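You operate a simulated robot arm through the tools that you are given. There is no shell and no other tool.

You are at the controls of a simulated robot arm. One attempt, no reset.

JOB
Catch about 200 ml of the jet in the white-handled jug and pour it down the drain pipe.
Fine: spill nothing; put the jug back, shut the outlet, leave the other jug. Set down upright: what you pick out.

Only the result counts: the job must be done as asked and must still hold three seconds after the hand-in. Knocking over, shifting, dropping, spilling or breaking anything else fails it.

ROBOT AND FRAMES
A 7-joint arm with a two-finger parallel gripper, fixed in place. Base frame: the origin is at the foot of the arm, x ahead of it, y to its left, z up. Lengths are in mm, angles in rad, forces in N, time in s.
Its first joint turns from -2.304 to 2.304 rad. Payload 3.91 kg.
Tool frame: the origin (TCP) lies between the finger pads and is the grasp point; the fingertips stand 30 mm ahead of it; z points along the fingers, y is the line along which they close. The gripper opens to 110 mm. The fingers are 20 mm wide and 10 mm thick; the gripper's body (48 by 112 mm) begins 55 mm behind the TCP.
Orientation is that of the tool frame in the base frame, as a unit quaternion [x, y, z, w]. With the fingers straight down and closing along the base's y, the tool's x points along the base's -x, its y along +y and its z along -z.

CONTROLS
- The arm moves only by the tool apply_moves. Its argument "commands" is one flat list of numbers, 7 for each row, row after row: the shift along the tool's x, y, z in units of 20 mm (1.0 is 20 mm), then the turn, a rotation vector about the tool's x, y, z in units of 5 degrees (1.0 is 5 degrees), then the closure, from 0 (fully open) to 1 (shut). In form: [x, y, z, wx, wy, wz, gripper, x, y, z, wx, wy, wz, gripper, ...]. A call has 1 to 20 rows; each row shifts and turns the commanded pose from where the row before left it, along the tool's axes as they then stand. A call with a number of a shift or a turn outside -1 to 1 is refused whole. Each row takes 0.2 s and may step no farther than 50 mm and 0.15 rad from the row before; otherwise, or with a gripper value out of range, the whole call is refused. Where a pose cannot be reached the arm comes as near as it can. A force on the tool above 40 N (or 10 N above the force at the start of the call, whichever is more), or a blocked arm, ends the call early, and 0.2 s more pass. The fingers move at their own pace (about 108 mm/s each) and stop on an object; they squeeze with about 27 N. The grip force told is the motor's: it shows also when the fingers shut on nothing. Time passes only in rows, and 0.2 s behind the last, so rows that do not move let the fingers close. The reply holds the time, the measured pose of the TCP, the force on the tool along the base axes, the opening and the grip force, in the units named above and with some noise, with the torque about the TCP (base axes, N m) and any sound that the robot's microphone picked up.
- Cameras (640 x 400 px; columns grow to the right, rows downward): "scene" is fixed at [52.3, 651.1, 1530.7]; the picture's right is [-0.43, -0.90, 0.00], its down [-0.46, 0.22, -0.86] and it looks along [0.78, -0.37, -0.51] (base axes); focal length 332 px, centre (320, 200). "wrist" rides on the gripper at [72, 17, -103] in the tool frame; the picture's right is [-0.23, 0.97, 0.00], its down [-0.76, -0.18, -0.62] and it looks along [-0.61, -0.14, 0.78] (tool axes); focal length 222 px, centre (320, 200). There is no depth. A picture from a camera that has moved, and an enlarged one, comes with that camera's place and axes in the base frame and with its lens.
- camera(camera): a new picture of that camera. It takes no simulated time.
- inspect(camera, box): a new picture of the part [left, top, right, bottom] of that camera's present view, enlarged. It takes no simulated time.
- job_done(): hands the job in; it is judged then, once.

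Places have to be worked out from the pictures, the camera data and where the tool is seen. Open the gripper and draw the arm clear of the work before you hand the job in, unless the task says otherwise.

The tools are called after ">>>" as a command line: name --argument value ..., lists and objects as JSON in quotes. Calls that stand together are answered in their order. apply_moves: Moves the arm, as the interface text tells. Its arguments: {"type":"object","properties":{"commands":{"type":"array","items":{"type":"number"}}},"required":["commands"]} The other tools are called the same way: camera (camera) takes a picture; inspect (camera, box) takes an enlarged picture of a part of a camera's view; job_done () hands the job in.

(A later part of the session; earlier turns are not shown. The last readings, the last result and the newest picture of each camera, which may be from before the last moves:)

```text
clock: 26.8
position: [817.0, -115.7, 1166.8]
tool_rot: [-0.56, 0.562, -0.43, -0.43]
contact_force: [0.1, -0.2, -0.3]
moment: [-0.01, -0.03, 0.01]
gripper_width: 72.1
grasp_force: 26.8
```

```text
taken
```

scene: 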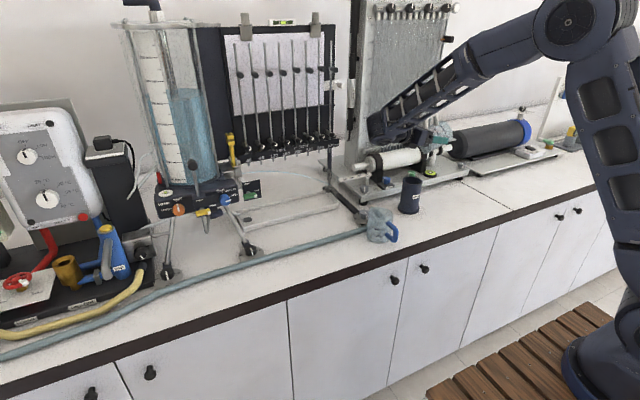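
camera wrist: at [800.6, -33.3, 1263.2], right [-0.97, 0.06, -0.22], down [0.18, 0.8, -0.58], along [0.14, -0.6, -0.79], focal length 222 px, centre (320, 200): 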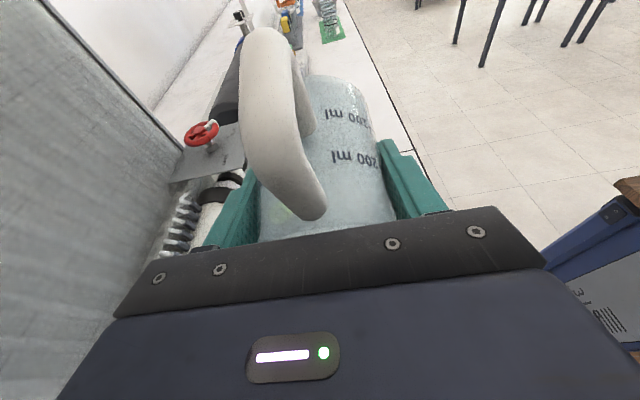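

The arm reaches the full 105° tilt and the jug stays firm. I zoom in to see the spout's place relative to the pipe in this pose.

>>> inspect --camera "scene" --box '[350, 90, 470, 220]'

```text
3.08 times, centred on (410, 155) of scene
camera zoom: at [52.3, 651.1, 1530.7], right [-0.43, -0.9, 0.0], down [-0.46, 0.22, -0.86], along [0.78, -0.37, -0.51], focal length 1022 px, centre (43, 338)
```

zoom: 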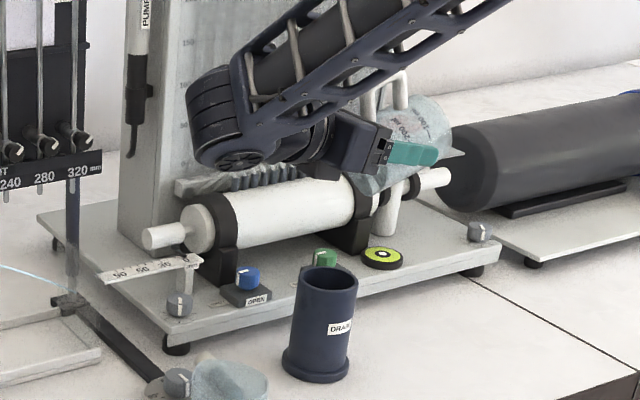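

The lip projects just where my model puts it (about (817, −105, 1106)). I lower the empty jug into the planned final pouring pose, lip about 25 mm above the pipe opening, to check the clearance.

>>> apply_moves --commands '[-0.6, 0.04, -0.2, 0, 0, 0, 1, -0.7, 0.04, -0.23, 0, 0, 0, 1, -0.8, 0.04, -0.27, 0, 0, 0, 1, -0.8, 0.04, -0.27, 0, 0, 0, 1, -0.8, 0, -0.27, 0, 0, 0, 1]'

>>> inspect --camera "scene" --box '[370, 120, 450, 220]'

>>> camera --camera "wrist"

```text
clock: 28.0
position: [815.2, -71.8, 1099.7]
tool_rot: [-0.561, 0.562, -0.43, -0.43]
contact_force: [0.4, -0.8, -0.1]
moment: [0.06, 0.0, -0.02]
gripper_width: 71.9
grasp_force: 26.8
```

```text
4.00 times, centred on (410, 170) of scene
camera zoom: at [52.3, 651.1, 1530.7], right [-0.43, -0.9, 0.0], down [-0.46, 0.22, -0.86], along [0.78, -0.37, -0.51], focal length 1329 px, centre (-40, 320)
```

zoom: 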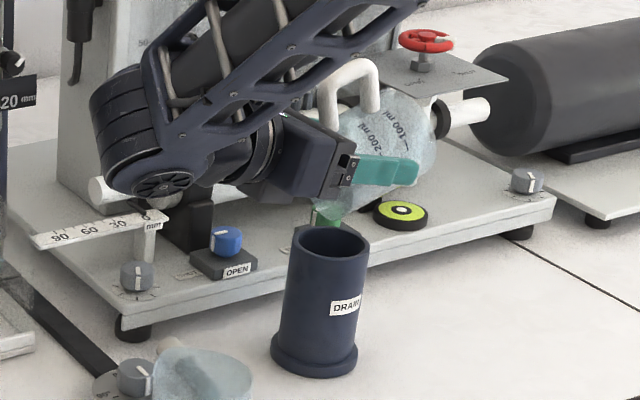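

```text
taken
camera wrist: at [797.7, 10.2, 1196.6], right [-0.97, 0.06, -0.22], down [0.18, 0.8, -0.57], along [0.14, -0.6, -0.79], focal length 222 px, centre (320, 200)
```

wrist: 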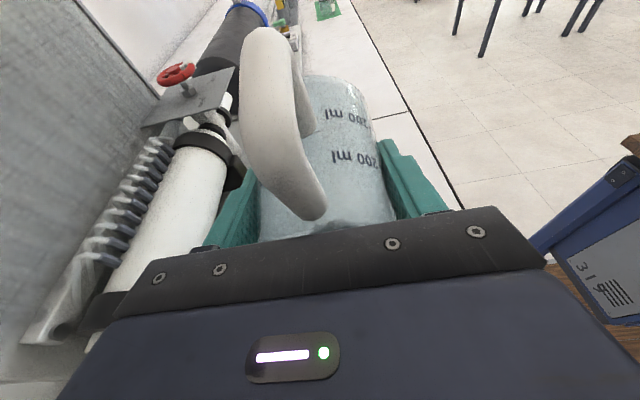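

I zoom closer on the lip and the pipe opening.

>>> inspect --camera "scene" --box '[390, 150, 430, 190]'

```text
10.00 times, centred on (410, 170) of scene
camera zoom: at [52.3, 651.1, 1530.7], right [-0.43, -0.9, 0.0], down [-0.46, 0.22, -0.86], along [0.78, -0.37, -0.51], focal length 3322 px, centre (-580, 500)
```

zoom: 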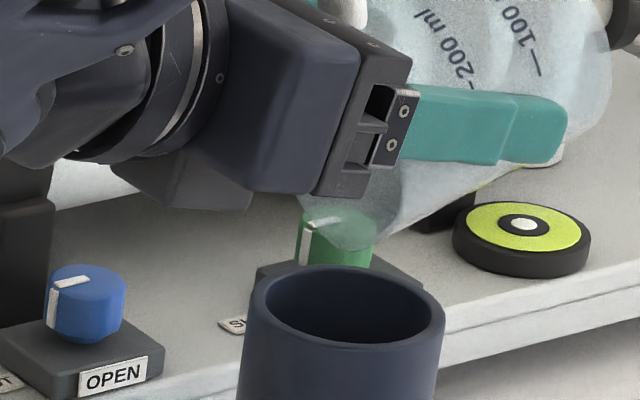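

The lip sits directly over the opening's centre about 22 mm above it, with everything else clear, so the pouring pose is confirmed. Now I rise and tilt the jug back upright, then go for the jet.

>>> apply_moves --commands '[0.966, 0, -0.259, 0, 0, 0, 1, 0.966, 0, -0.259, 0, 0, 0, 1, 0.966, 0, -0.259, 0, 0, 0, 1, 0.966, 0, -0.259, 0, 0, 0, 1, 0, 0, 0, 0, -1, 0, 1, 0, 0, 0, 0, -1, 0, 1, 0, 0, 0, 0, -1, 0, 1, 0, 0, 0, 0, -1, 0, 1, 0, 0, 0, 0, -1, 0, 1, 0, 0, 0, 0, -1, 0, 1, 0, 0, 0, 0, -1, 0, 1, 0, 0, 0, 0, -1, 0, 1, 0, 0, 0, 0, -1, 0, 1, 0, 0, 0, 0, -1, 0, 1, 0, 0, 0, 0, -1, 0, 1, 0, 0, 0, 0, -1, 0, 1, 0, 0, 0, 0, -1, 0, 1, 0, 0, 0, 0, -1, 0, 1, 0, 0, 0, 0, -1, 0, 1, 0, 0, 0, 0, -1, 0, 1]'

>>> apply_moves --commands '[0, 0, 0, 0, -1, 0, 1, 0, 0, 0, 0, -1, 0, 1, 0, 0, 0, 0, -1, 0, 1, 0, 0, 0, 0, -1, 0, 1, 0, 0, 0, 0, -1, 0, 1, 0, 0, 0, 0, 0, 0, 1, 0, 0, 0, 0, 0, 0, 1]'

>>> camera --camera "wrist"

>>> inspect --camera "scene" --box '[370, 100, 450, 200]'

```text
clock: 32.2
position: [813.3, -72.5, 1181.0]
tool_rot: [0.706, -0.706, -0.031, -0.032]
contact_force: [-0.4, 1.2, -1.0]
moment: [0.04, 0.02, 0.01]
gripper_width: 71.7
grasp_force: 27.2
```

```text
clock: 33.8
position: [814.6, -71.9, 1180.9]
tool_rot: [-0.682, 0.684, 0.183, 0.183]
contact_force: [-0.4, 0.2, -0.6]
moment: [0.01, -0.02, -0.03]
gripper_width: 72.0
grasp_force: 26.6
```

```text
taken
camera wrist: at [797.2, -185.6, 1233.5], right [-0.97, 0.2, 0.11], down [0.18, 0.35, 0.92], along [0.14, 0.92, -0.37], focal length 222 px, centre (320, 200)
```

wrist: 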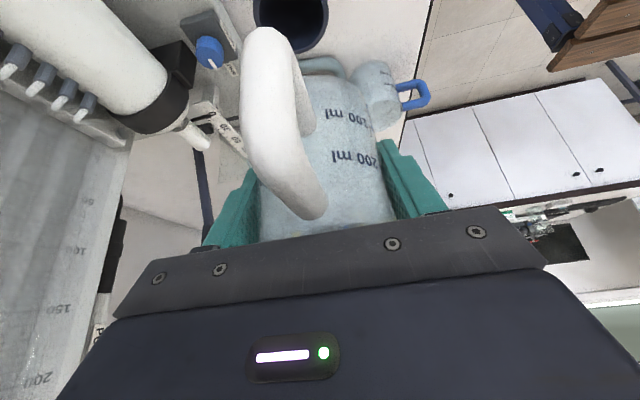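

```text
4.00 times, centred on (410, 150) of scene
camera zoom: at [52.3, 651.1, 1530.7], right [-0.43, -0.9, 0.0], down [-0.46, 0.22, -0.86], along [0.78, -0.37, -0.51], focal length 1329 px, centre (-40, 400)
```

zoom: 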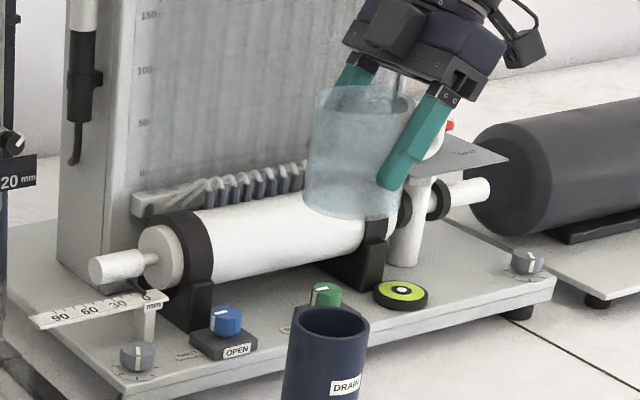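

The jug is upright again. I yaw it back −90°, so that the spout points +x and the hand leans toward the robot, for the approach to the jet.

>>> apply_moves --commands '[0, 0, 0, 0.5625, 0, 0.974, 1, 0, 0, 0, 0.5625, 0, 0.974, 1, 0, 0, 0, 0.5625, 0, 0.974, 1, 0, 0, 0, 0.5625, 0, 0.974, 1, 0, 0, 0, 0.5625, 0, 0.974, 1, 0, 0, 0, 0.5625, 0, 0.974, 1, 0, 0, 0, 0.5625, 0, 0.974, 1, 0, 0, 0, 0.5625, 0, 0.974, 1, 0, 0, 0, 0.5625, 0, 0.974, 1, 0, 0, 0, 0.5625, 0, 0.974, 1, 0, 0, 0, 0.5625, 0, 0.974, 1, 0, 0, 0, 0.5625, 0, 0.974, 1, 0, 0, 0, 0.5625, 0, 0.974, 1, 0, 0, 0, 0.5625, 0, 0.974, 1, 0, 0, 0, 0.5625, 0, 0.974, 1, 0, 0, 0, 0.5625, 0, 0.974, 1]'

>>> camera --camera "wrist"

```text
clock: 37.2
position: [814.5, -71.9, 1180.9]
tool_rot: [0.001, 0.966, 0.0, 0.259]
contact_force: [0.0, -0.1, -1.1]
moment: [0.03, -0.02, 0.01]
gripper_width: 72.2
grasp_force: 27.2
```

```text
taken
camera wrist: at [700.0, -54.1, 1233.8], right [0.2, 0.97, 0.11], down [0.35, -0.18, 0.92], along [0.92, -0.14, -0.37], focal length 222 px, centre (320, 200)
```

wrist: 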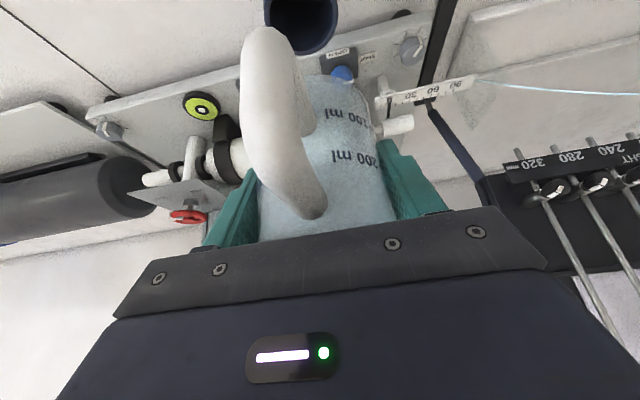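

From here the jet's end is in view; I zoom in to pin down its line and the splash plate.

>>> inspect --camera "wrist" --box '[440, 30, 640, 170]'

>>> inspect --camera "scene" --box '[240, 120, 360, 220]'

```text
2.86 times, centred on (540, 100) of wrist
camera zoom: at [700.0, -54.1, 1233.8], right [0.2, 0.97, 0.11], down [0.35, -0.18, 0.92], along [0.92, -0.14, -0.37], focal length 635 px, centre (-309, 486)
```

zoom: 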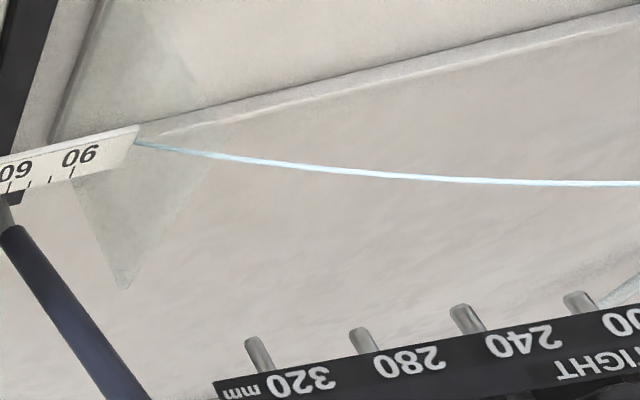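

```text
4.00 times, centred on (300, 170) of scene
camera zoom: at [52.3, 651.1, 1530.7], right [-0.43, -0.9, 0.0], down [-0.46, 0.22, -0.86], along [0.78, -0.37, -0.51], focal length 1329 px, centre (400, 320)
```

zoom: 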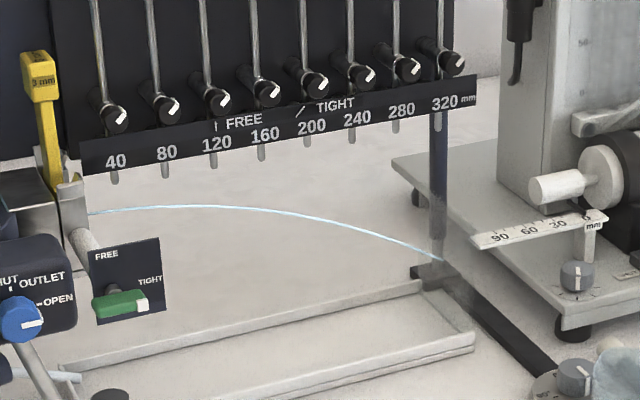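

All views agree on the jet: it lies in the plane x ≈ 997 and falls as z ≈ 1072 − 0.00105·(484 − y)², with needle tips at z ≈ 1096 above it and the splash plate at y ≈ 155. I carry the jug to a staging point in front of the tray at y = 300.

>>> apply_moves --commands '[-0.02, 0.979, 0.2575, 0, 0, 0, 1, -0.02, 0.979, 0.2575, 0, 0, 0, 1, -0.02, 0.979, 0.2575, 0, 0, 0, 1, -0.02, 0.979, 0.2575, 0, 0, 0, 1, -0.02, 0.979, 0.2575, 0, 0, 0, 1, -0.02, 0.979, 0.2575, 0, 0, 0, 1, -0.02, 0.979, 0.2575, 0, 0, 0, 1, -0.02, 0.979, 0.2575, 0, 0, 0, 1, -0.02, 0.979, 0.2575, 0, 0, 0, 1, -0.02, 0.979, 0.2575, 0, 0, 0, 1, -0.02, 0.979, 0.2575, 0, 0, 0, 1, -0.02, 0.979, 0.2575, 0, 0, 0, 1, -0.02, 0.979, 0.2575, 0, 0, 0, 1, -0.02, 0.979, 0.2575, 0, 0, 0, 1, -0.02, 0.979, 0.2575, 0, 0, 0, 1, -0.02, 0.979, 0.2575, 0, 0, 0, 1, -0.02, 0.979, 0.2575, 0, 0, 0, 1, -0.02, 0.979, 0.2575, 0, 0, 0, 1, -0.02, 0.979, 0.2575, 0, 0, 0, 1]'

>>> camera --camera "wrist"

>>> camera --camera "scene"

```text
clock: 41.2
position: [869.9, 301.0, 1099.6]
tool_rot: [0.0, 0.966, 0.0, 0.258]
contact_force: [-0.3, -0.1, -0.3]
moment: [-0.01, 0.04, 0.01]
gripper_width: 72.1
grasp_force: 27.3
```

```text
taken
camera wrist: at [756.4, 319.0, 1152.2], right [0.2, 0.97, 0.11], down [0.35, -0.18, 0.92], along [0.92, -0.14, -0.37], focal length 222 px, centre (320, 200)
```

wrist: 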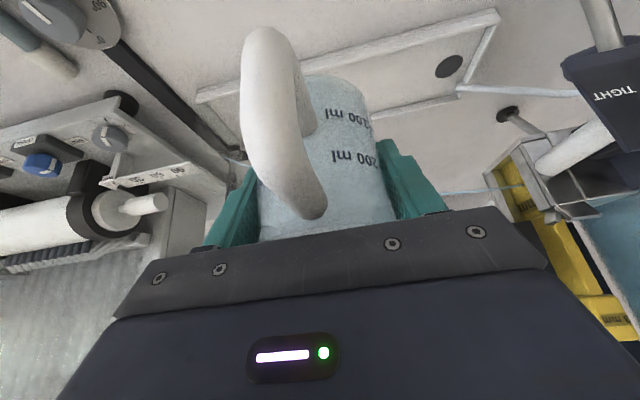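

```text
taken
```

scene: 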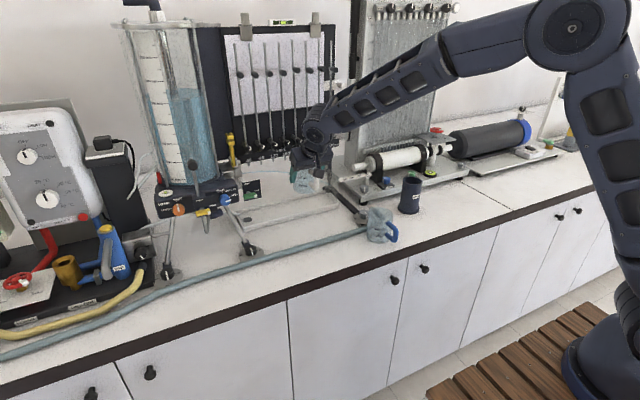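

At the staging point. I lower the jug so its rim is below the jet while its base stays above the tray wall, still in front of the tray.

>>> apply_moves --commands '[0.5, 0, 0.866, 0, 0, 0, 1, 0.5, 0, 0.866, 0, 0, 0, 1, 0.5, 0, 0.866, 0, 0, 0, 1, 0.5, 0, 0.866, 0, 0, 0, 1, 0.5, 0, 0.866, 0, 0, 0, 1, 0.4, 0, 0.6928, 0, 0, 0, 1, 0, 0, 0, 0, 0, 0, 1]'

>>> inspect --camera "scene" --box '[240, 120, 360, 220]'

>>> camera --camera "wrist"

```text
clock: 42.8
position: [871.5, 302.1, 983.8]
tool_rot: [0.0, 0.966, 0.0, 0.258]
contact_force: [-0.8, 0.2, -0.9]
moment: [0.0, 0.0, 0.02]
gripper_width: 72.2
grasp_force: 27.2
```

```text
4.00 times, centred on (300, 170) of scene
camera zoom: at [52.3, 651.1, 1530.7], right [-0.43, -0.9, 0.0], down [-0.46, 0.22, -0.86], along [0.78, -0.37, -0.51], focal length 1329 px, centre (400, 320)
```

zoom: 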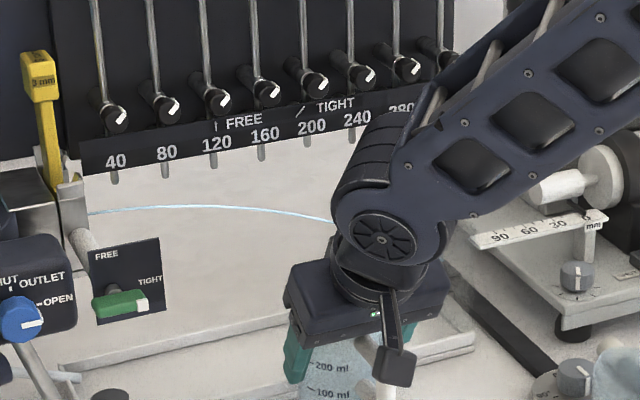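

```text
taken
camera wrist: at [756.8, 319.4, 1036.0], right [0.2, 0.97, 0.11], down [0.35, -0.18, 0.92], along [0.92, -0.14, -0.37], focal length 222 px, centre (320, 200)
```

wrist: 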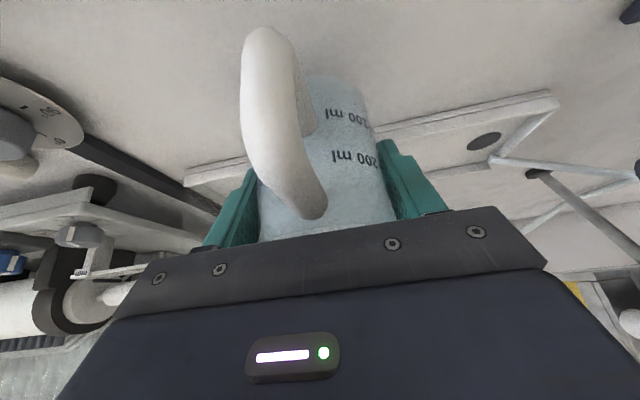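

The rim should be about 10 mm below the jet's lowest pass over it. I slide the jug forward (+x) over the tray wall and look before finishing.

>>> apply_moves --commands '[-0.866, 0, 0.5, 0, 0, 0, 1, -0.866, 0, 0.5, 0, 0, 0, 1, -0.866, 0, 0.5, 0, 0, 0, 1, 0, 0, 0, 0, 0, 0, 1]'

>>> inspect --camera "scene" --box '[240, 120, 360, 220]'

>>> camera --camera "wrist"

```text
clock: 43.8
position: [931.9, 301.9, 983.3]
tool_rot: [-0.001, 0.966, 0.0, 0.258]
contact_force: [-0.4, 0.2, -0.9]
moment: [0.01, 0.01, 0.02]
gripper_width: 72.1
grasp_force: 27.1
```

```text
4.00 times, centred on (300, 170) of scene
camera zoom: at [52.3, 651.1, 1530.7], right [-0.43, -0.9, 0.0], down [-0.46, 0.22, -0.86], along [0.78, -0.37, -0.51], focal length 1329 px, centre (400, 320)
```

zoom: 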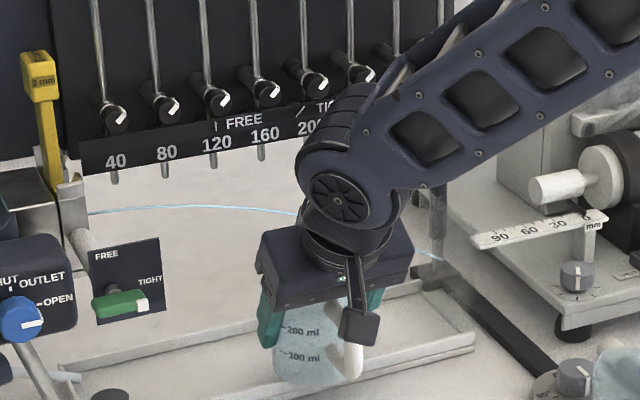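

```text
taken
camera wrist: at [817.5, 318.8, 1035.1], right [0.2, 0.97, 0.11], down [0.35, -0.18, 0.92], along [0.92, -0.14, -0.37], focal length 222 px, centre (320, 200)
```

wrist: 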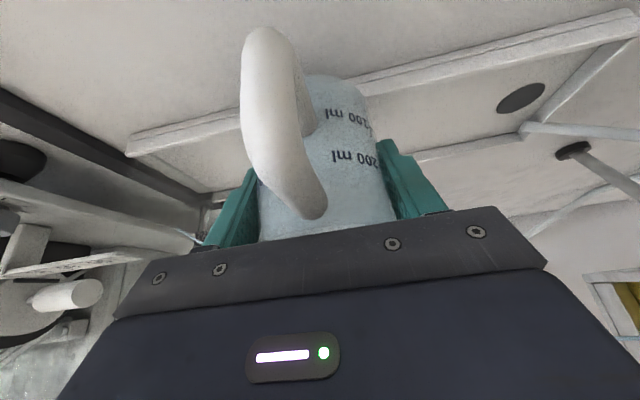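

Clear so far, with the jet passing unbroken to its plate. I advance the remaining 48 mm under the jet.

>>> apply_moves --commands '[-0.866, 0, 0.5, 0, 0, 0, 1, -0.866, 0, 0.5, 0, 0, 0, 1, -0.3464, 0, 0.2, 0, 0, 0, 1, 0, 0, 0, 0, 0, 0, 1]'

>>> inspect --camera "scene" --box '[240, 120, 360, 220]'

>>> camera --camera "wrist"

```text
clock: 44.8
position: [976.7, 300.7, 984.0]
tool_rot: [0.0, 0.966, 0.0, 0.259]
contact_force: [-0.1, 0.2, -1.4]
moment: [0.0, -0.03, 0.02]
gripper_width: 71.9
grasp_force: 26.7
```

```text
4.00 times, centred on (300, 170) of scene
camera zoom: at [52.3, 651.1, 1530.7], right [-0.43, -0.9, 0.0], down [-0.46, 0.22, -0.86], along [0.78, -0.37, -0.51], focal length 1329 px, centre (400, 320)
```

zoom: 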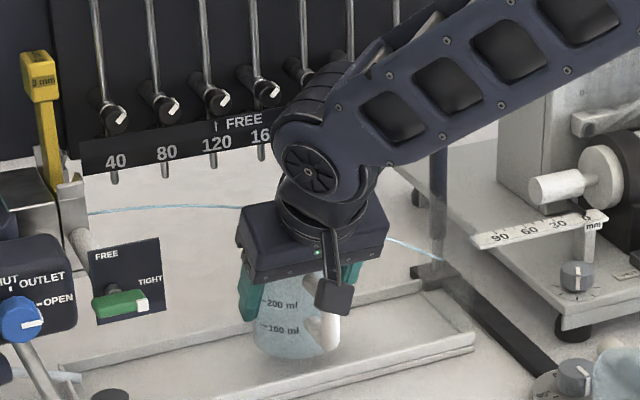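

```text
taken
camera wrist: at [863.3, 318.6, 1036.3], right [0.2, 0.97, 0.11], down [0.35, -0.18, 0.92], along [0.92, -0.14, -0.37], focal length 222 px, centre (320, 200)
```

wrist: 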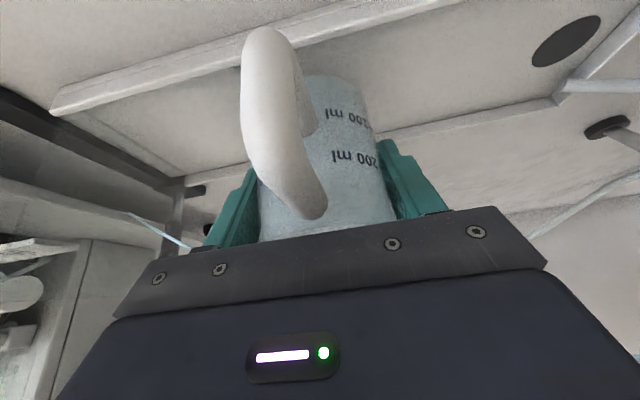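

I zoom in on the wrist view to check the jet's height relative to the jug from this new angle.

>>> inspect --camera "wrist" --box '[90, 160, 270, 280]'

>>> inspect --camera "scene" --box '[290, 150, 360, 200]'

>>> inspect --camera "scene" --box '[255, 150, 335, 215]'

```text
3.33 times, centred on (180, 220) of wrist
camera zoom: at [863.3, 318.6, 1036.3], right [0.2, 0.97, 0.11], down [0.35, -0.18, 0.92], along [0.92, -0.14, -0.37], focal length 740 px, centre (787, 133)
```

zoom: 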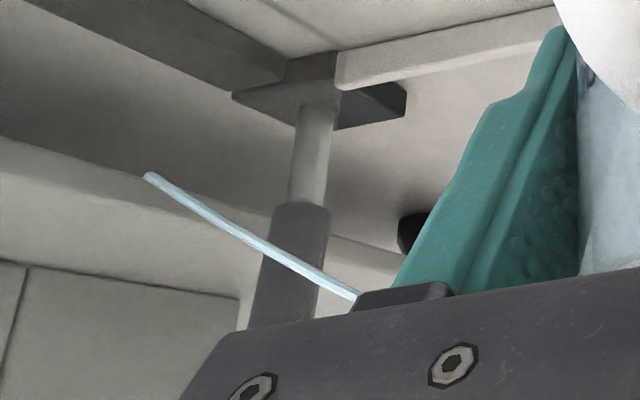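

```text
8.00 times, centred on (325, 175) of scene
camera zoom: at [52.3, 651.1, 1530.7], right [-0.43, -0.9, 0.0], down [-0.46, 0.22, -0.86], along [0.78, -0.37, -0.51], focal length 2658 px, centre (280, 400)
```

zoom: 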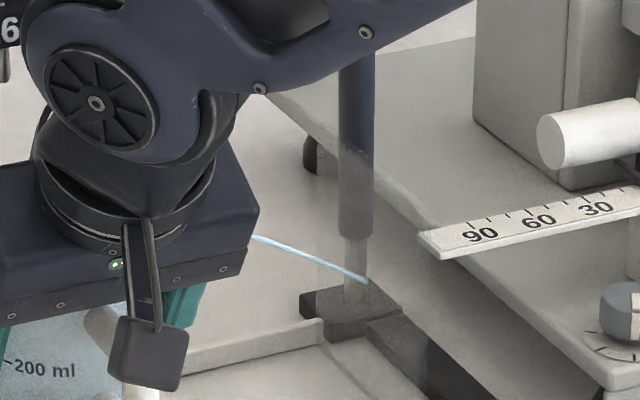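

```text
6.15 times, centred on (295, 182) of scene
camera zoom: at [52.3, 651.1, 1530.7], right [-0.43, -0.9, 0.0], down [-0.46, 0.22, -0.86], along [0.78, -0.37, -0.51], focal length 2044 px, centre (474, 308)
```

zoom: 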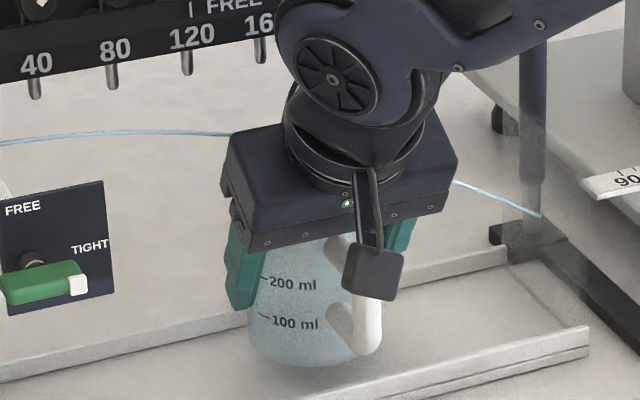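

I zoom right in on the held jug in the scene view to check that it is upright and where its base and rim are.

>>> inspect --camera "scene" --box '[285, 180, 330, 215]'

>>> inspect --camera "wrist" --box '[190, 20, 470, 230]'

```text
11.43 times, centred on (308, 198) of scene
camera zoom: at [52.3, 651.1, 1530.7], right [-0.43, -0.9, 0.0], down [-0.46, 0.22, -0.86], along [0.78, -0.37, -0.51], focal length 3796 px, centre (463, 229)
```

zoom: 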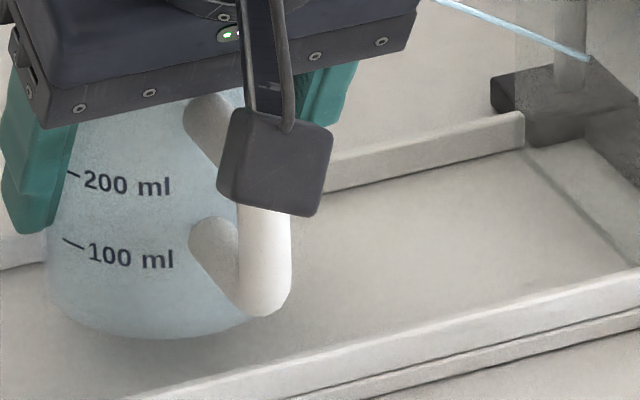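

```text
1.90 times, centred on (330, 125) of wrist
camera zoom: at [863.3, 318.6, 1036.3], right [0.2, 0.97, 0.11], down [0.35, -0.18, 0.92], along [0.92, -0.14, -0.37], focal length 423 px, centre (301, 343)
```

zoom: 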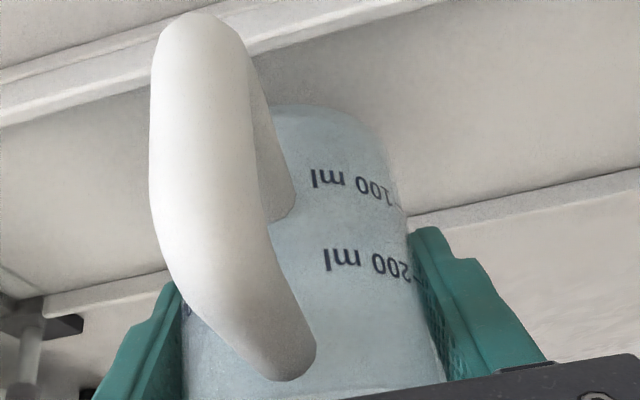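

Using the fingers as a reference in the same picture, the rim is about 31 mm above the TCP (≈1015 now) and the jet crosses the jug from z ≈ 1056 on its +y side to ≈ 1029 on its −y side. I raise the jug 27 mm so the jet enters the opening.

>>> apply_moves --commands '[-0.3375, 0, -0.5846, 0, 0, 0, 1, -0.3375, 0, -0.5846, 0, 0, 0, 1, 0, 0, 0, 0, 0, 0, 1]'

>>> inspect --camera "scene" --box '[255, 150, 345, 220]'

>>> camera --camera "wrist"

```text
clock: 45.6
position: [977.2, 300.9, 1008.8]
tool_rot: [0.0, 0.966, 0.0, 0.259]
contact_force: [0.5, 0.3, -0.9]
moment: [0.01, -0.04, -0.02]
gripper_width: 72.1
grasp_force: 26.5
```

```text
5.71 times, centred on (300, 185) of scene
camera zoom: at [52.3, 651.1, 1530.7], right [-0.43, -0.9, 0.0], down [-0.46, 0.22, -0.86], along [0.78, -0.37, -0.51], focal length 1898 px, centre (434, 286)
```

zoom: 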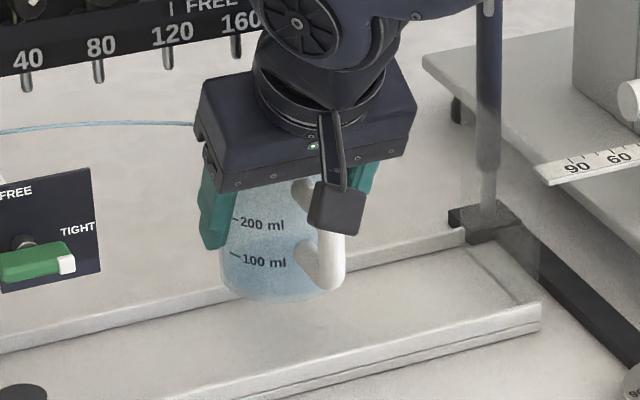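

```text
taken
camera wrist: at [863.9, 319.6, 1062.3], right [0.2, 0.97, 0.11], down [0.35, -0.18, 0.92], along [0.92, -0.14, -0.37], focal length 222 px, centre (320, 200)
```

wrist: 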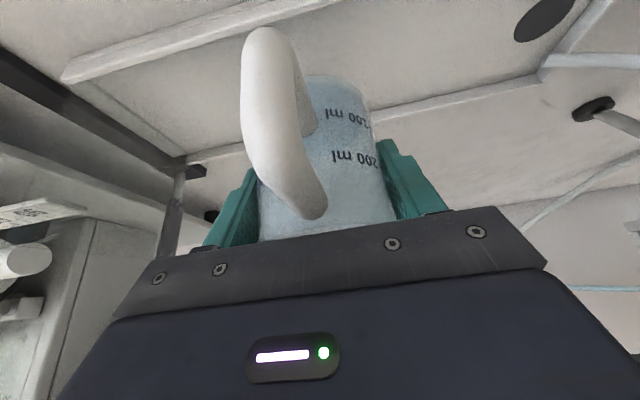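

The jet no longer reaches the plate, so the jug is taking it. I zoom in to check the water level right away.

>>> inspect --camera "scene" --box '[280, 170, 330, 210]'

>>> inspect --camera "wrist" --box '[190, 20, 470, 230]'

```text
10.00 times, centred on (305, 190) of scene
camera zoom: at [52.3, 651.1, 1530.7], right [-0.43, -0.9, 0.0], down [-0.46, 0.22, -0.86], along [0.78, -0.37, -0.51], focal length 3322 px, centre (470, 300)
```

zoom: 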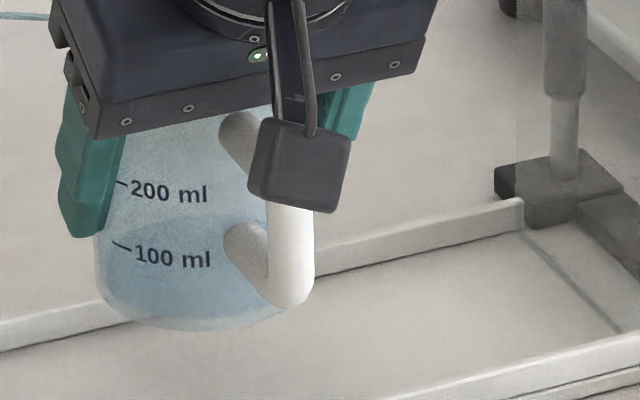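

```text
1.90 times, centred on (330, 125) of wrist
camera zoom: at [863.9, 319.6, 1062.3], right [0.2, 0.97, 0.11], down [0.35, -0.18, 0.92], along [0.92, -0.14, -0.37], focal length 423 px, centre (301, 343)
```

zoom: 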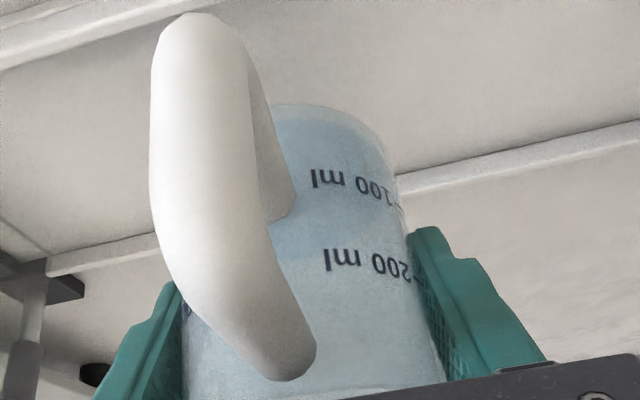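

Some water is already in; I zoom in further to read its level before letting time pass.

>>> inspect --camera "scene" --box '[286, 184, 314, 206]'

>>> inspect --camera "wrist" --box '[290, 50, 410, 180]'

```text
16.00 times, centred on (300, 195) of scene
camera zoom: at [52.3, 651.1, 1530.7], right [-0.43, -0.9, 0.0], down [-0.46, 0.22, -0.86], along [0.78, -0.37, -0.51], focal length 5315 px, centre (640, 280)
```

zoom: 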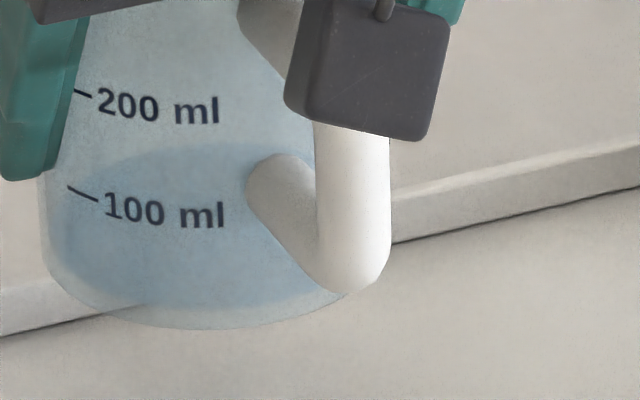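

```text
3.08 times, centred on (350, 115) of wrist
camera zoom: at [863.9, 319.6, 1062.3], right [0.2, 0.97, 0.11], down [0.35, -0.18, 0.92], along [0.92, -0.14, -0.37], focal length 684 px, centre (228, 462)
```

zoom: 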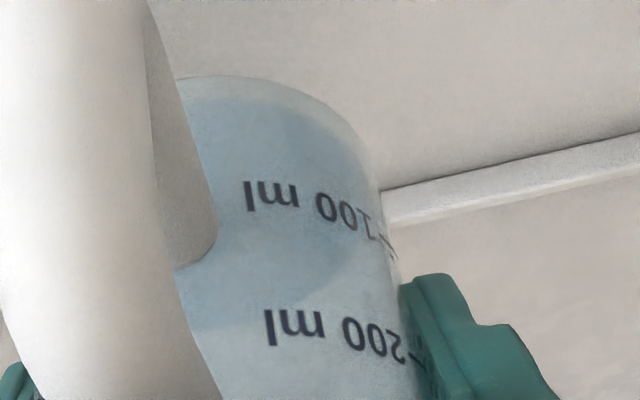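

Comparing with the base ellipse, the water is only a few millimetres deep so far. I hold still for 2 s and read again.

>>> apply_moves --commands '[0, 0, 0, 0, 0, 0, 1, 0, 0, 0, 0, 0, 0, 1, 0, 0, 0, 0, 0, 0, 1, 0, 0, 0, 0, 0, 0, 1, 0, 0, 0, 0, 0, 0, 1, 0, 0, 0, 0, 0, 0, 1, 0, 0, 0, 0, 0, 0, 1, 0, 0, 0, 0, 0, 0, 1, 0, 0, 0, 0, 0, 0, 1]'

>>> inspect --camera "scene" --box '[286, 184, 314, 206]'

>>> inspect --camera "wrist" --box '[290, 50, 410, 180]'

>>> inspect --camera "scene" --box '[255, 150, 345, 220]'

```text
clock: 47.6
position: [977.9, 300.5, 1008.9]
tool_rot: [0.001, 0.966, -0.001, 0.259]
contact_force: [-0.8, 0.3, -0.5]
moment: [0.0, 0.0, -0.01]
gripper_width: 71.8
grasp_force: 27.6
```

```text
16.00 times, centred on (300, 195) of scene
camera zoom: at [52.3, 651.1, 1530.7], right [-0.43, -0.9, 0.0], down [-0.46, 0.22, -0.86], along [0.78, -0.37, -0.51], focal length 5315 px, centre (640, 280)
```

zoom: 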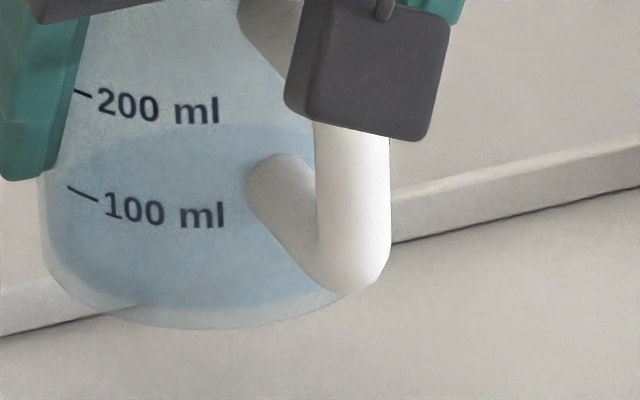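

```text
3.08 times, centred on (350, 115) of wrist
camera zoom: at [863.9, 319.6, 1062.3], right [0.2, 0.97, 0.11], down [0.35, -0.18, 0.92], along [0.92, -0.14, -0.37], focal length 684 px, centre (228, 462)
```

zoom: 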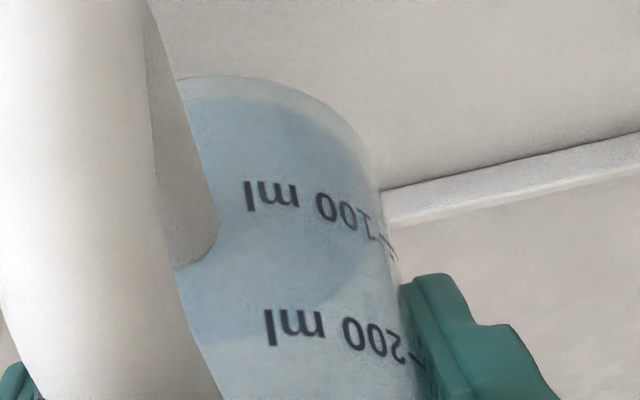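

```text
5.71 times, centred on (300, 185) of scene
camera zoom: at [52.3, 651.1, 1530.7], right [-0.43, -0.9, 0.0], down [-0.46, 0.22, -0.86], along [0.78, -0.37, -0.51], focal length 1898 px, centre (434, 286)
```

zoom: 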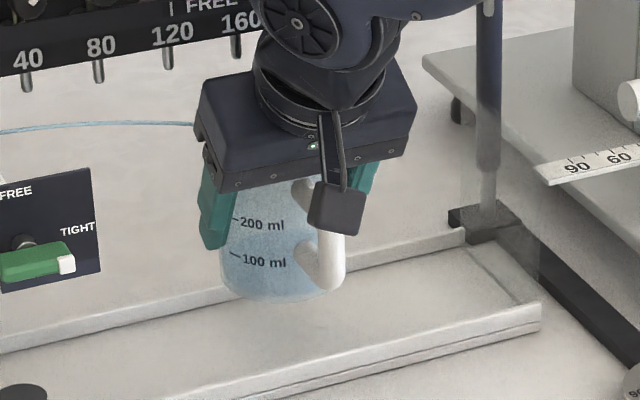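

The surface rose by about 19 ml in 2 s (the 100–200 ml marks are 96 px apart), so the flow is roughly 9–10 ml/s. I hold for about 4 s more and measure again.

>>> apply_moves --commands '[0, 0, 0, 0, 0, 0, 1, 0, 0, 0, 0, 0, 0, 1, 0, 0, 0, 0, 0, 0, 1, 0, 0, 0, 0, 0, 0, 1, 0, 0, 0, 0, 0, 0, 1, 0, 0, 0, 0, 0, 0, 1, 0, 0, 0, 0, 0, 0, 1, 0, 0, 0, 0, 0, 0, 1, 0, 0, 0, 0, 0, 0, 1, 0, 0, 0, 0, 0, 0, 1, 0, 0, 0, 0, 0, 0, 1, 0, 0, 0, 0, 0, 0, 1, 0, 0, 0, 0, 0, 0, 1, 0, 0, 0, 0, 0, 0, 1, 0, 0, 0, 0, 0, 0, 1, 0, 0, 0, 0, 0, 0, 1, 0, 0, 0, 0, 0, 0, 1, 0, 0, 0, 0, 0, 0, 1, 0, 0, 0, 0, 0, 0, 1]'

>>> inspect --camera "scene" --box '[286, 184, 314, 206]'

>>> inspect --camera "wrist" --box '[290, 50, 410, 180]'

```text
clock: 51.6
position: [978.2, 302.6, 1009.0]
tool_rot: [0.0, 0.966, 0.0, 0.258]
contact_force: [0.4, -0.6, -1.6]
moment: [-0.01, 0.0, 0.02]
gripper_width: 72.0
grasp_force: 26.9
```

```text
16.00 times, centred on (300, 195) of scene
camera zoom: at [52.3, 651.1, 1530.7], right [-0.43, -0.9, 0.0], down [-0.46, 0.22, -0.86], along [0.78, -0.37, -0.51], focal length 5315 px, centre (640, 280)
```

zoom: 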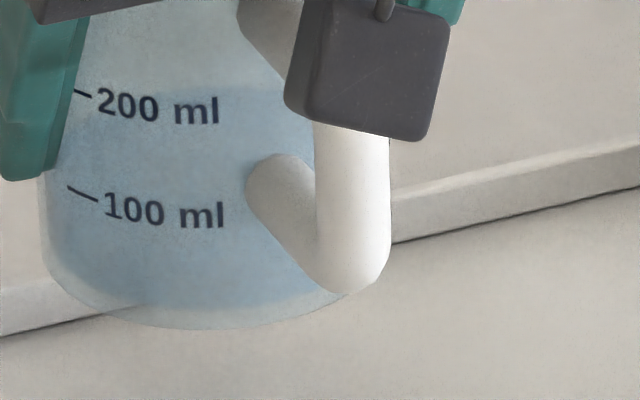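

```text
3.08 times, centred on (350, 115) of wrist
camera zoom: at [863.9, 319.6, 1062.3], right [0.2, 0.97, 0.11], down [0.35, -0.18, 0.92], along [0.92, -0.14, -0.37], focal length 684 px, centre (228, 462)
```

zoom: 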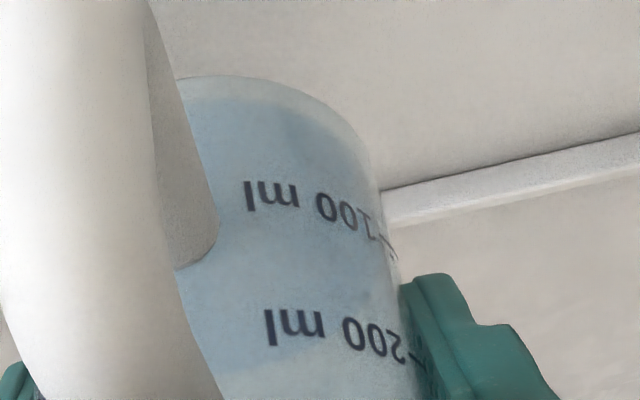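

The level keeps rising at about 10 ml/s (≈65–70 ml now), so I need roughly 12–13 s more. I wait another 4.2 s and check.

>>> apply_moves --commands '[0, 0, 0, 0, 0, 0, 1, 0, 0, 0, 0, 0, 0, 1, 0, 0, 0, 0, 0, 0, 1, 0, 0, 0, 0, 0, 0, 1, 0, 0, 0, 0, 0, 0, 1, 0, 0, 0, 0, 0, 0, 1, 0, 0, 0, 0, 0, 0, 1, 0, 0, 0, 0, 0, 0, 1, 0, 0, 0, 0, 0, 0, 1, 0, 0, 0, 0, 0, 0, 1, 0, 0, 0, 0, 0, 0, 1, 0, 0, 0, 0, 0, 0, 1, 0, 0, 0, 0, 0, 0, 1, 0, 0, 0, 0, 0, 0, 1, 0, 0, 0, 0, 0, 0, 1, 0, 0, 0, 0, 0, 0, 1, 0, 0, 0, 0, 0, 0, 1, 0, 0, 0, 0, 0, 0, 1, 0, 0, 0, 0, 0, 0, 1, 0, 0, 0, 0, 0, 0, 1]'

>>> inspect --camera "scene" --box '[282, 174, 318, 206]'

>>> inspect --camera "wrist" --box '[260, 50, 420, 230]'

```text
clock: 55.8
position: [978.0, 302.1, 1009.5]
tool_rot: [-0.001, 0.966, 0.0, 0.258]
contact_force: [-0.5, 0.1, -1.7]
moment: [0.01, -0.06, -0.02]
gripper_width: 71.8
grasp_force: 26.7
```

```text
12.50 times, centred on (300, 190) of scene
camera zoom: at [52.3, 651.1, 1530.7], right [-0.43, -0.9, 0.0], down [-0.46, 0.22, -0.86], along [0.78, -0.37, -0.51], focal length 4152 px, centre (570, 325)
```

zoom: 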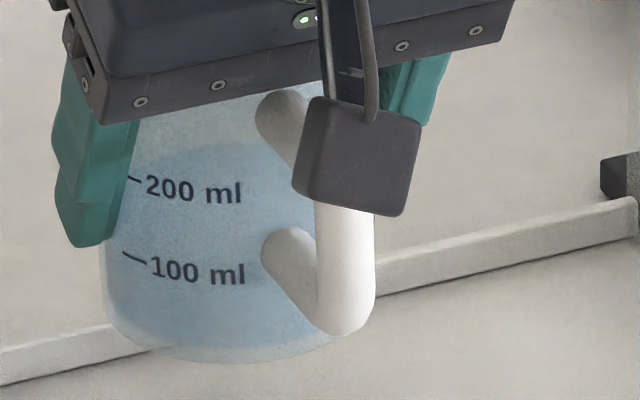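

```text
2.22 times, centred on (340, 140) of wrist
camera zoom: at [863.9, 319.6, 1062.3], right [0.2, 0.97, 0.11], down [0.35, -0.18, 0.92], along [0.92, -0.14, -0.37], focal length 494 px, centre (276, 333)
```

zoom: 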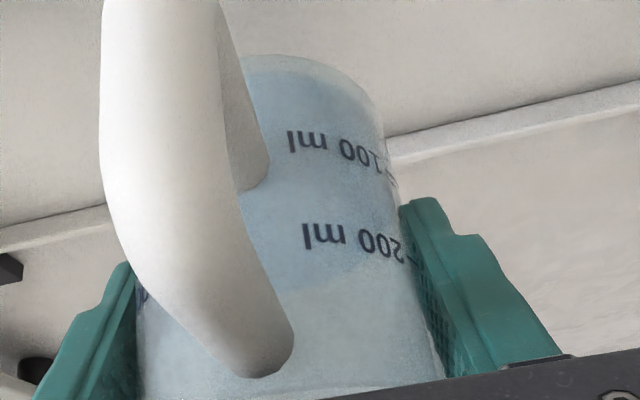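

By the marks the level is now about 110 ml at t = 55.8, i.e. ≈10.4 ml/s; 200 ml should come at t ≈ 64.4. I wait another 4.2 s and re-measure.

>>> apply_moves --commands '[0, 0, 0, 0, 0, 0, 1, 0, 0, 0, 0, 0, 0, 1, 0, 0, 0, 0, 0, 0, 1, 0, 0, 0, 0, 0, 0, 1, 0, 0, 0, 0, 0, 0, 1, 0, 0, 0, 0, 0, 0, 1, 0, 0, 0, 0, 0, 0, 1, 0, 0, 0, 0, 0, 0, 1, 0, 0, 0, 0, 0, 0, 1, 0, 0, 0, 0, 0, 0, 1, 0, 0, 0, 0, 0, 0, 1, 0, 0, 0, 0, 0, 0, 1, 0, 0, 0, 0, 0, 0, 1, 0, 0, 0, 0, 0, 0, 1, 0, 0, 0, 0, 0, 0, 1, 0, 0, 0, 0, 0, 0, 1, 0, 0, 0, 0, 0, 0, 1, 0, 0, 0, 0, 0, 0, 1, 0, 0, 0, 0, 0, 0, 1, 0, 0, 0, 0, 0, 0, 1]'

>>> inspect --camera "scene" --box '[282, 174, 318, 206]'

>>> inspect --camera "wrist" --box '[260, 50, 420, 230]'

```text
clock: 60.0
position: [978.2, 302.2, 1008.6]
tool_rot: [-0.001, 0.966, 0.0, 0.258]
contact_force: [0.1, 0.0, -2.5]
moment: [-0.03, -0.01, -0.03]
gripper_width: 72.0
grasp_force: 27.0
```

```text
12.50 times, centred on (300, 190) of scene
camera zoom: at [52.3, 651.1, 1530.7], right [-0.43, -0.9, 0.0], down [-0.46, 0.22, -0.86], along [0.78, -0.37, -0.51], focal length 4152 px, centre (570, 325)
```

zoom: 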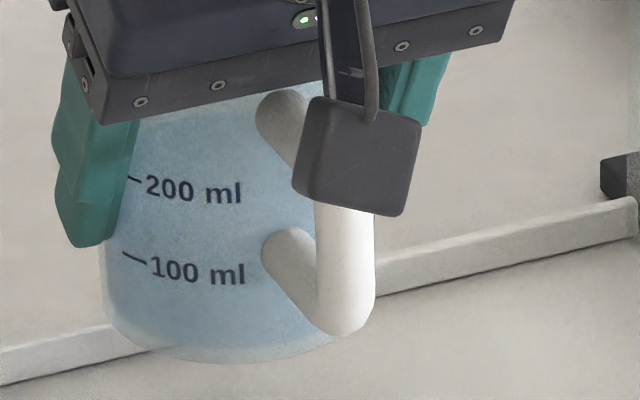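

```text
2.22 times, centred on (340, 140) of wrist
camera zoom: at [863.9, 319.6, 1062.3], right [0.2, 0.97, 0.11], down [0.35, -0.18, 0.92], along [0.92, -0.14, -0.37], focal length 494 px, centre (276, 333)
```

zoom: 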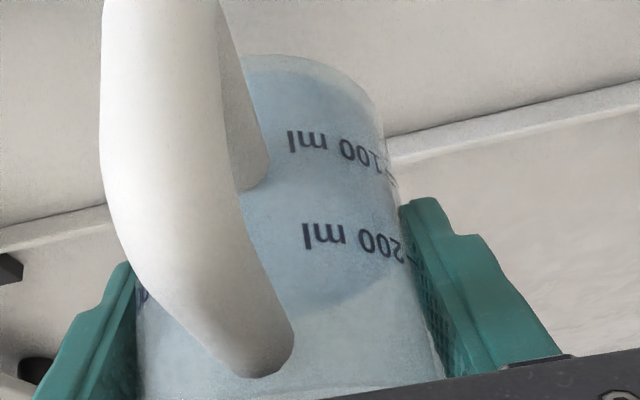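

The level (marks, weight and time) says about 155–165 ml at t = 60.0. I hold for 3.6 s more and then lower the jug gently out of the jet.

>>> apply_moves --commands '[0, 0, 0, 0, 0, 0, 1, 0, 0, 0, 0, 0, 0, 1, 0, 0, 0, 0, 0, 0, 1, 0, 0, 0, 0, 0, 0, 1, 0, 0, 0, 0, 0, 0, 1, 0, 0, 0, 0, 0, 0, 1, 0, 0, 0, 0, 0, 0, 1, 0, 0, 0, 0, 0, 0, 1, 0, 0, 0, 0, 0, 0, 1, 0, 0, 0, 0, 0, 0, 1, 0, 0, 0, 0, 0, 0, 1, 0, 0, 0, 0, 0, 0, 1, 0, 0, 0, 0, 0, 0, 1, 0, 0, 0, 0, 0, 0, 1, 0, 0, 0, 0, 0, 0, 1, 0, 0, 0, 0, 0, 0, 1, 0, 0, 0, 0, 0, 0, 1, 0, 0, 0, 0, 0, 0, 1, 0.3375, 0, 0.5846, 0, 0, 0, 1, 0.3375, 0, 0.5846, 0, 0, 0, 1]'

>>> inspect --camera "scene" --box '[255, 150, 345, 220]'

>>> inspect --camera "wrist" --box '[260, 50, 420, 230]'

>>> inspect --camera "scene" --box '[282, 178, 318, 210]'

```text
clock: 64.2
position: [977.5, 300.0, 982.7]
tool_rot: [0.0, 0.966, 0.0, 0.258]
contact_force: [-0.5, -0.5, -2.1]
moment: [-0.04, 0.0, 0.0]
gripper_width: 72.2
grasp_force: 27.1
```

```text
5.71 times, centred on (300, 185) of scene
camera zoom: at [52.3, 651.1, 1530.7], right [-0.43, -0.9, 0.0], down [-0.46, 0.22, -0.86], along [0.78, -0.37, -0.51], focal length 1898 px, centre (434, 286)
```

zoom: 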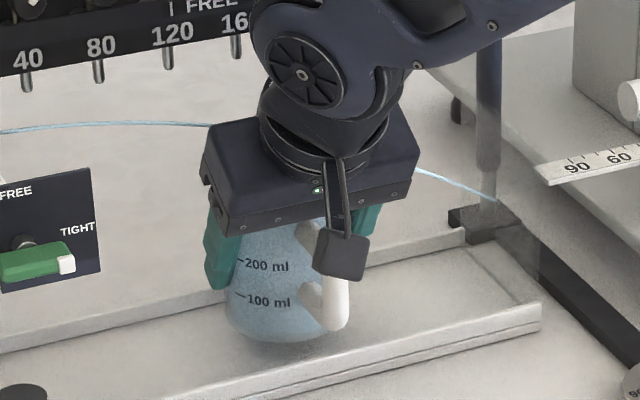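

```text
2.22 times, centred on (340, 140) of wrist
camera zoom: at [863.5, 318.2, 1035.0], right [0.2, 0.97, 0.11], down [0.35, -0.18, 0.92], along [0.92, -0.14, -0.37], focal length 494 px, centre (276, 333)
```

zoom: 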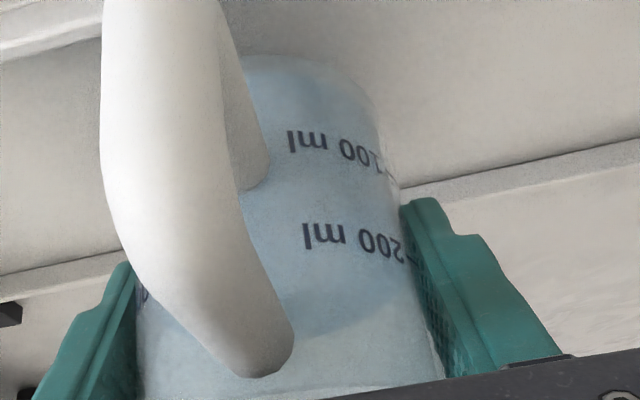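

```text
12.50 times, centred on (300, 194) of scene
camera zoom: at [52.3, 651.1, 1530.7], right [-0.43, -0.9, 0.0], down [-0.46, 0.22, -0.86], along [0.78, -0.37, -0.51], focal length 4152 px, centre (570, 275)
```

zoom: 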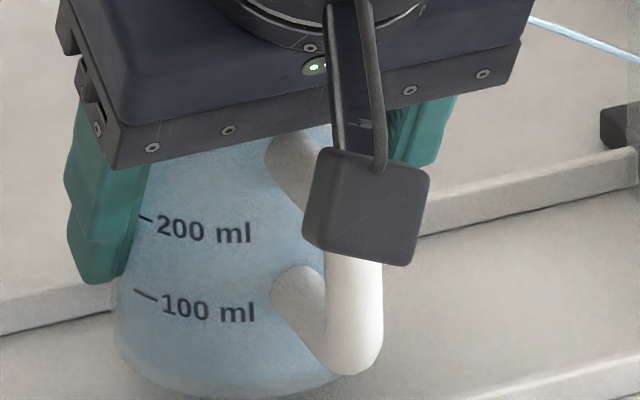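

The jet runs to its plate again and the level reads about 200 ml in the wrist view. I draw the jug back (−x) gently, below the jet and above the tray wall, with a couple of still rows to read the weight.

>>> apply_moves --commands '[0.3, 0, -0.1732, 0, 0, 0, 1, 0.52, 0, -0.3, 0, 0, 0, 1, 0.606, 0, -0.35, 0, 0, 0, 1, 0.606, 0, -0.35, 0, 0, 0, 1, 0.606, 0, -0.35, 0, 0, 0, 1, 0.606, 0, -0.35, 0, 0, 0, 1, 0.606, 0, -0.35, 0, 0, 0, 1, 0.606, 0, -0.35, 0, 0, 0, 1, 0.52, 0, -0.3, 0, 0, 0, 1, 0.3, 0, -0.1732, 0, 0, 0, 1, 0, 0, 0, 0, 0, 0, 1]'

>>> camera --camera "scene"

>>> inspect --camera "wrist" --box '[190, 20, 470, 230]'

```text
clock: 66.6
position: [856.3, 299.4, 983.2]
tool_rot: [0.001, 0.966, -0.001, 0.259]
contact_force: [0.1, 0.2, -2.4]
moment: [0.0, -0.03, -0.02]
gripper_width: 71.9
grasp_force: 26.2
```

```text
taken
```

scene: 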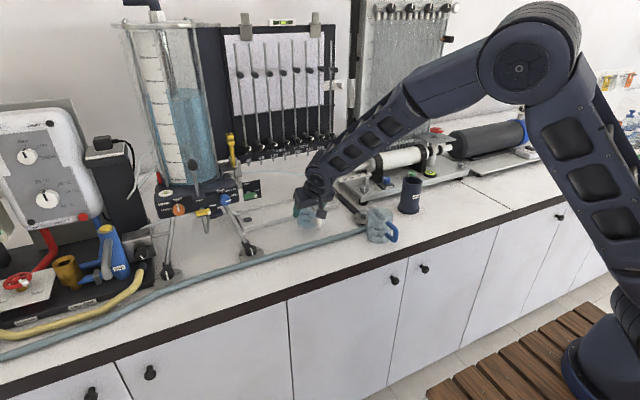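

```text
1.90 times, centred on (330, 125) of wrist
camera zoom: at [741.9, 318.2, 1036.6], right [0.2, 0.97, 0.11], down [0.35, -0.18, 0.92], along [0.92, -0.14, -0.37], focal length 423 px, centre (301, 343)
```

zoom: 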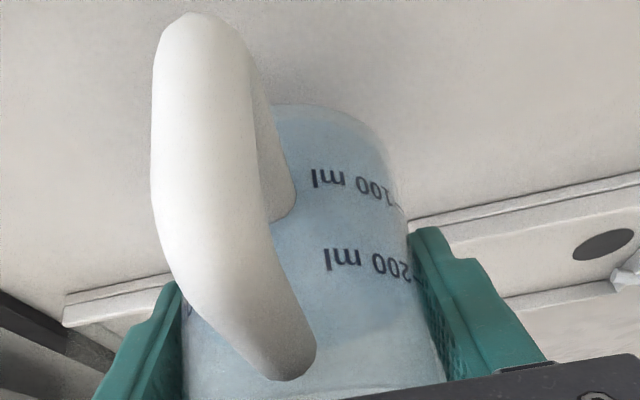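

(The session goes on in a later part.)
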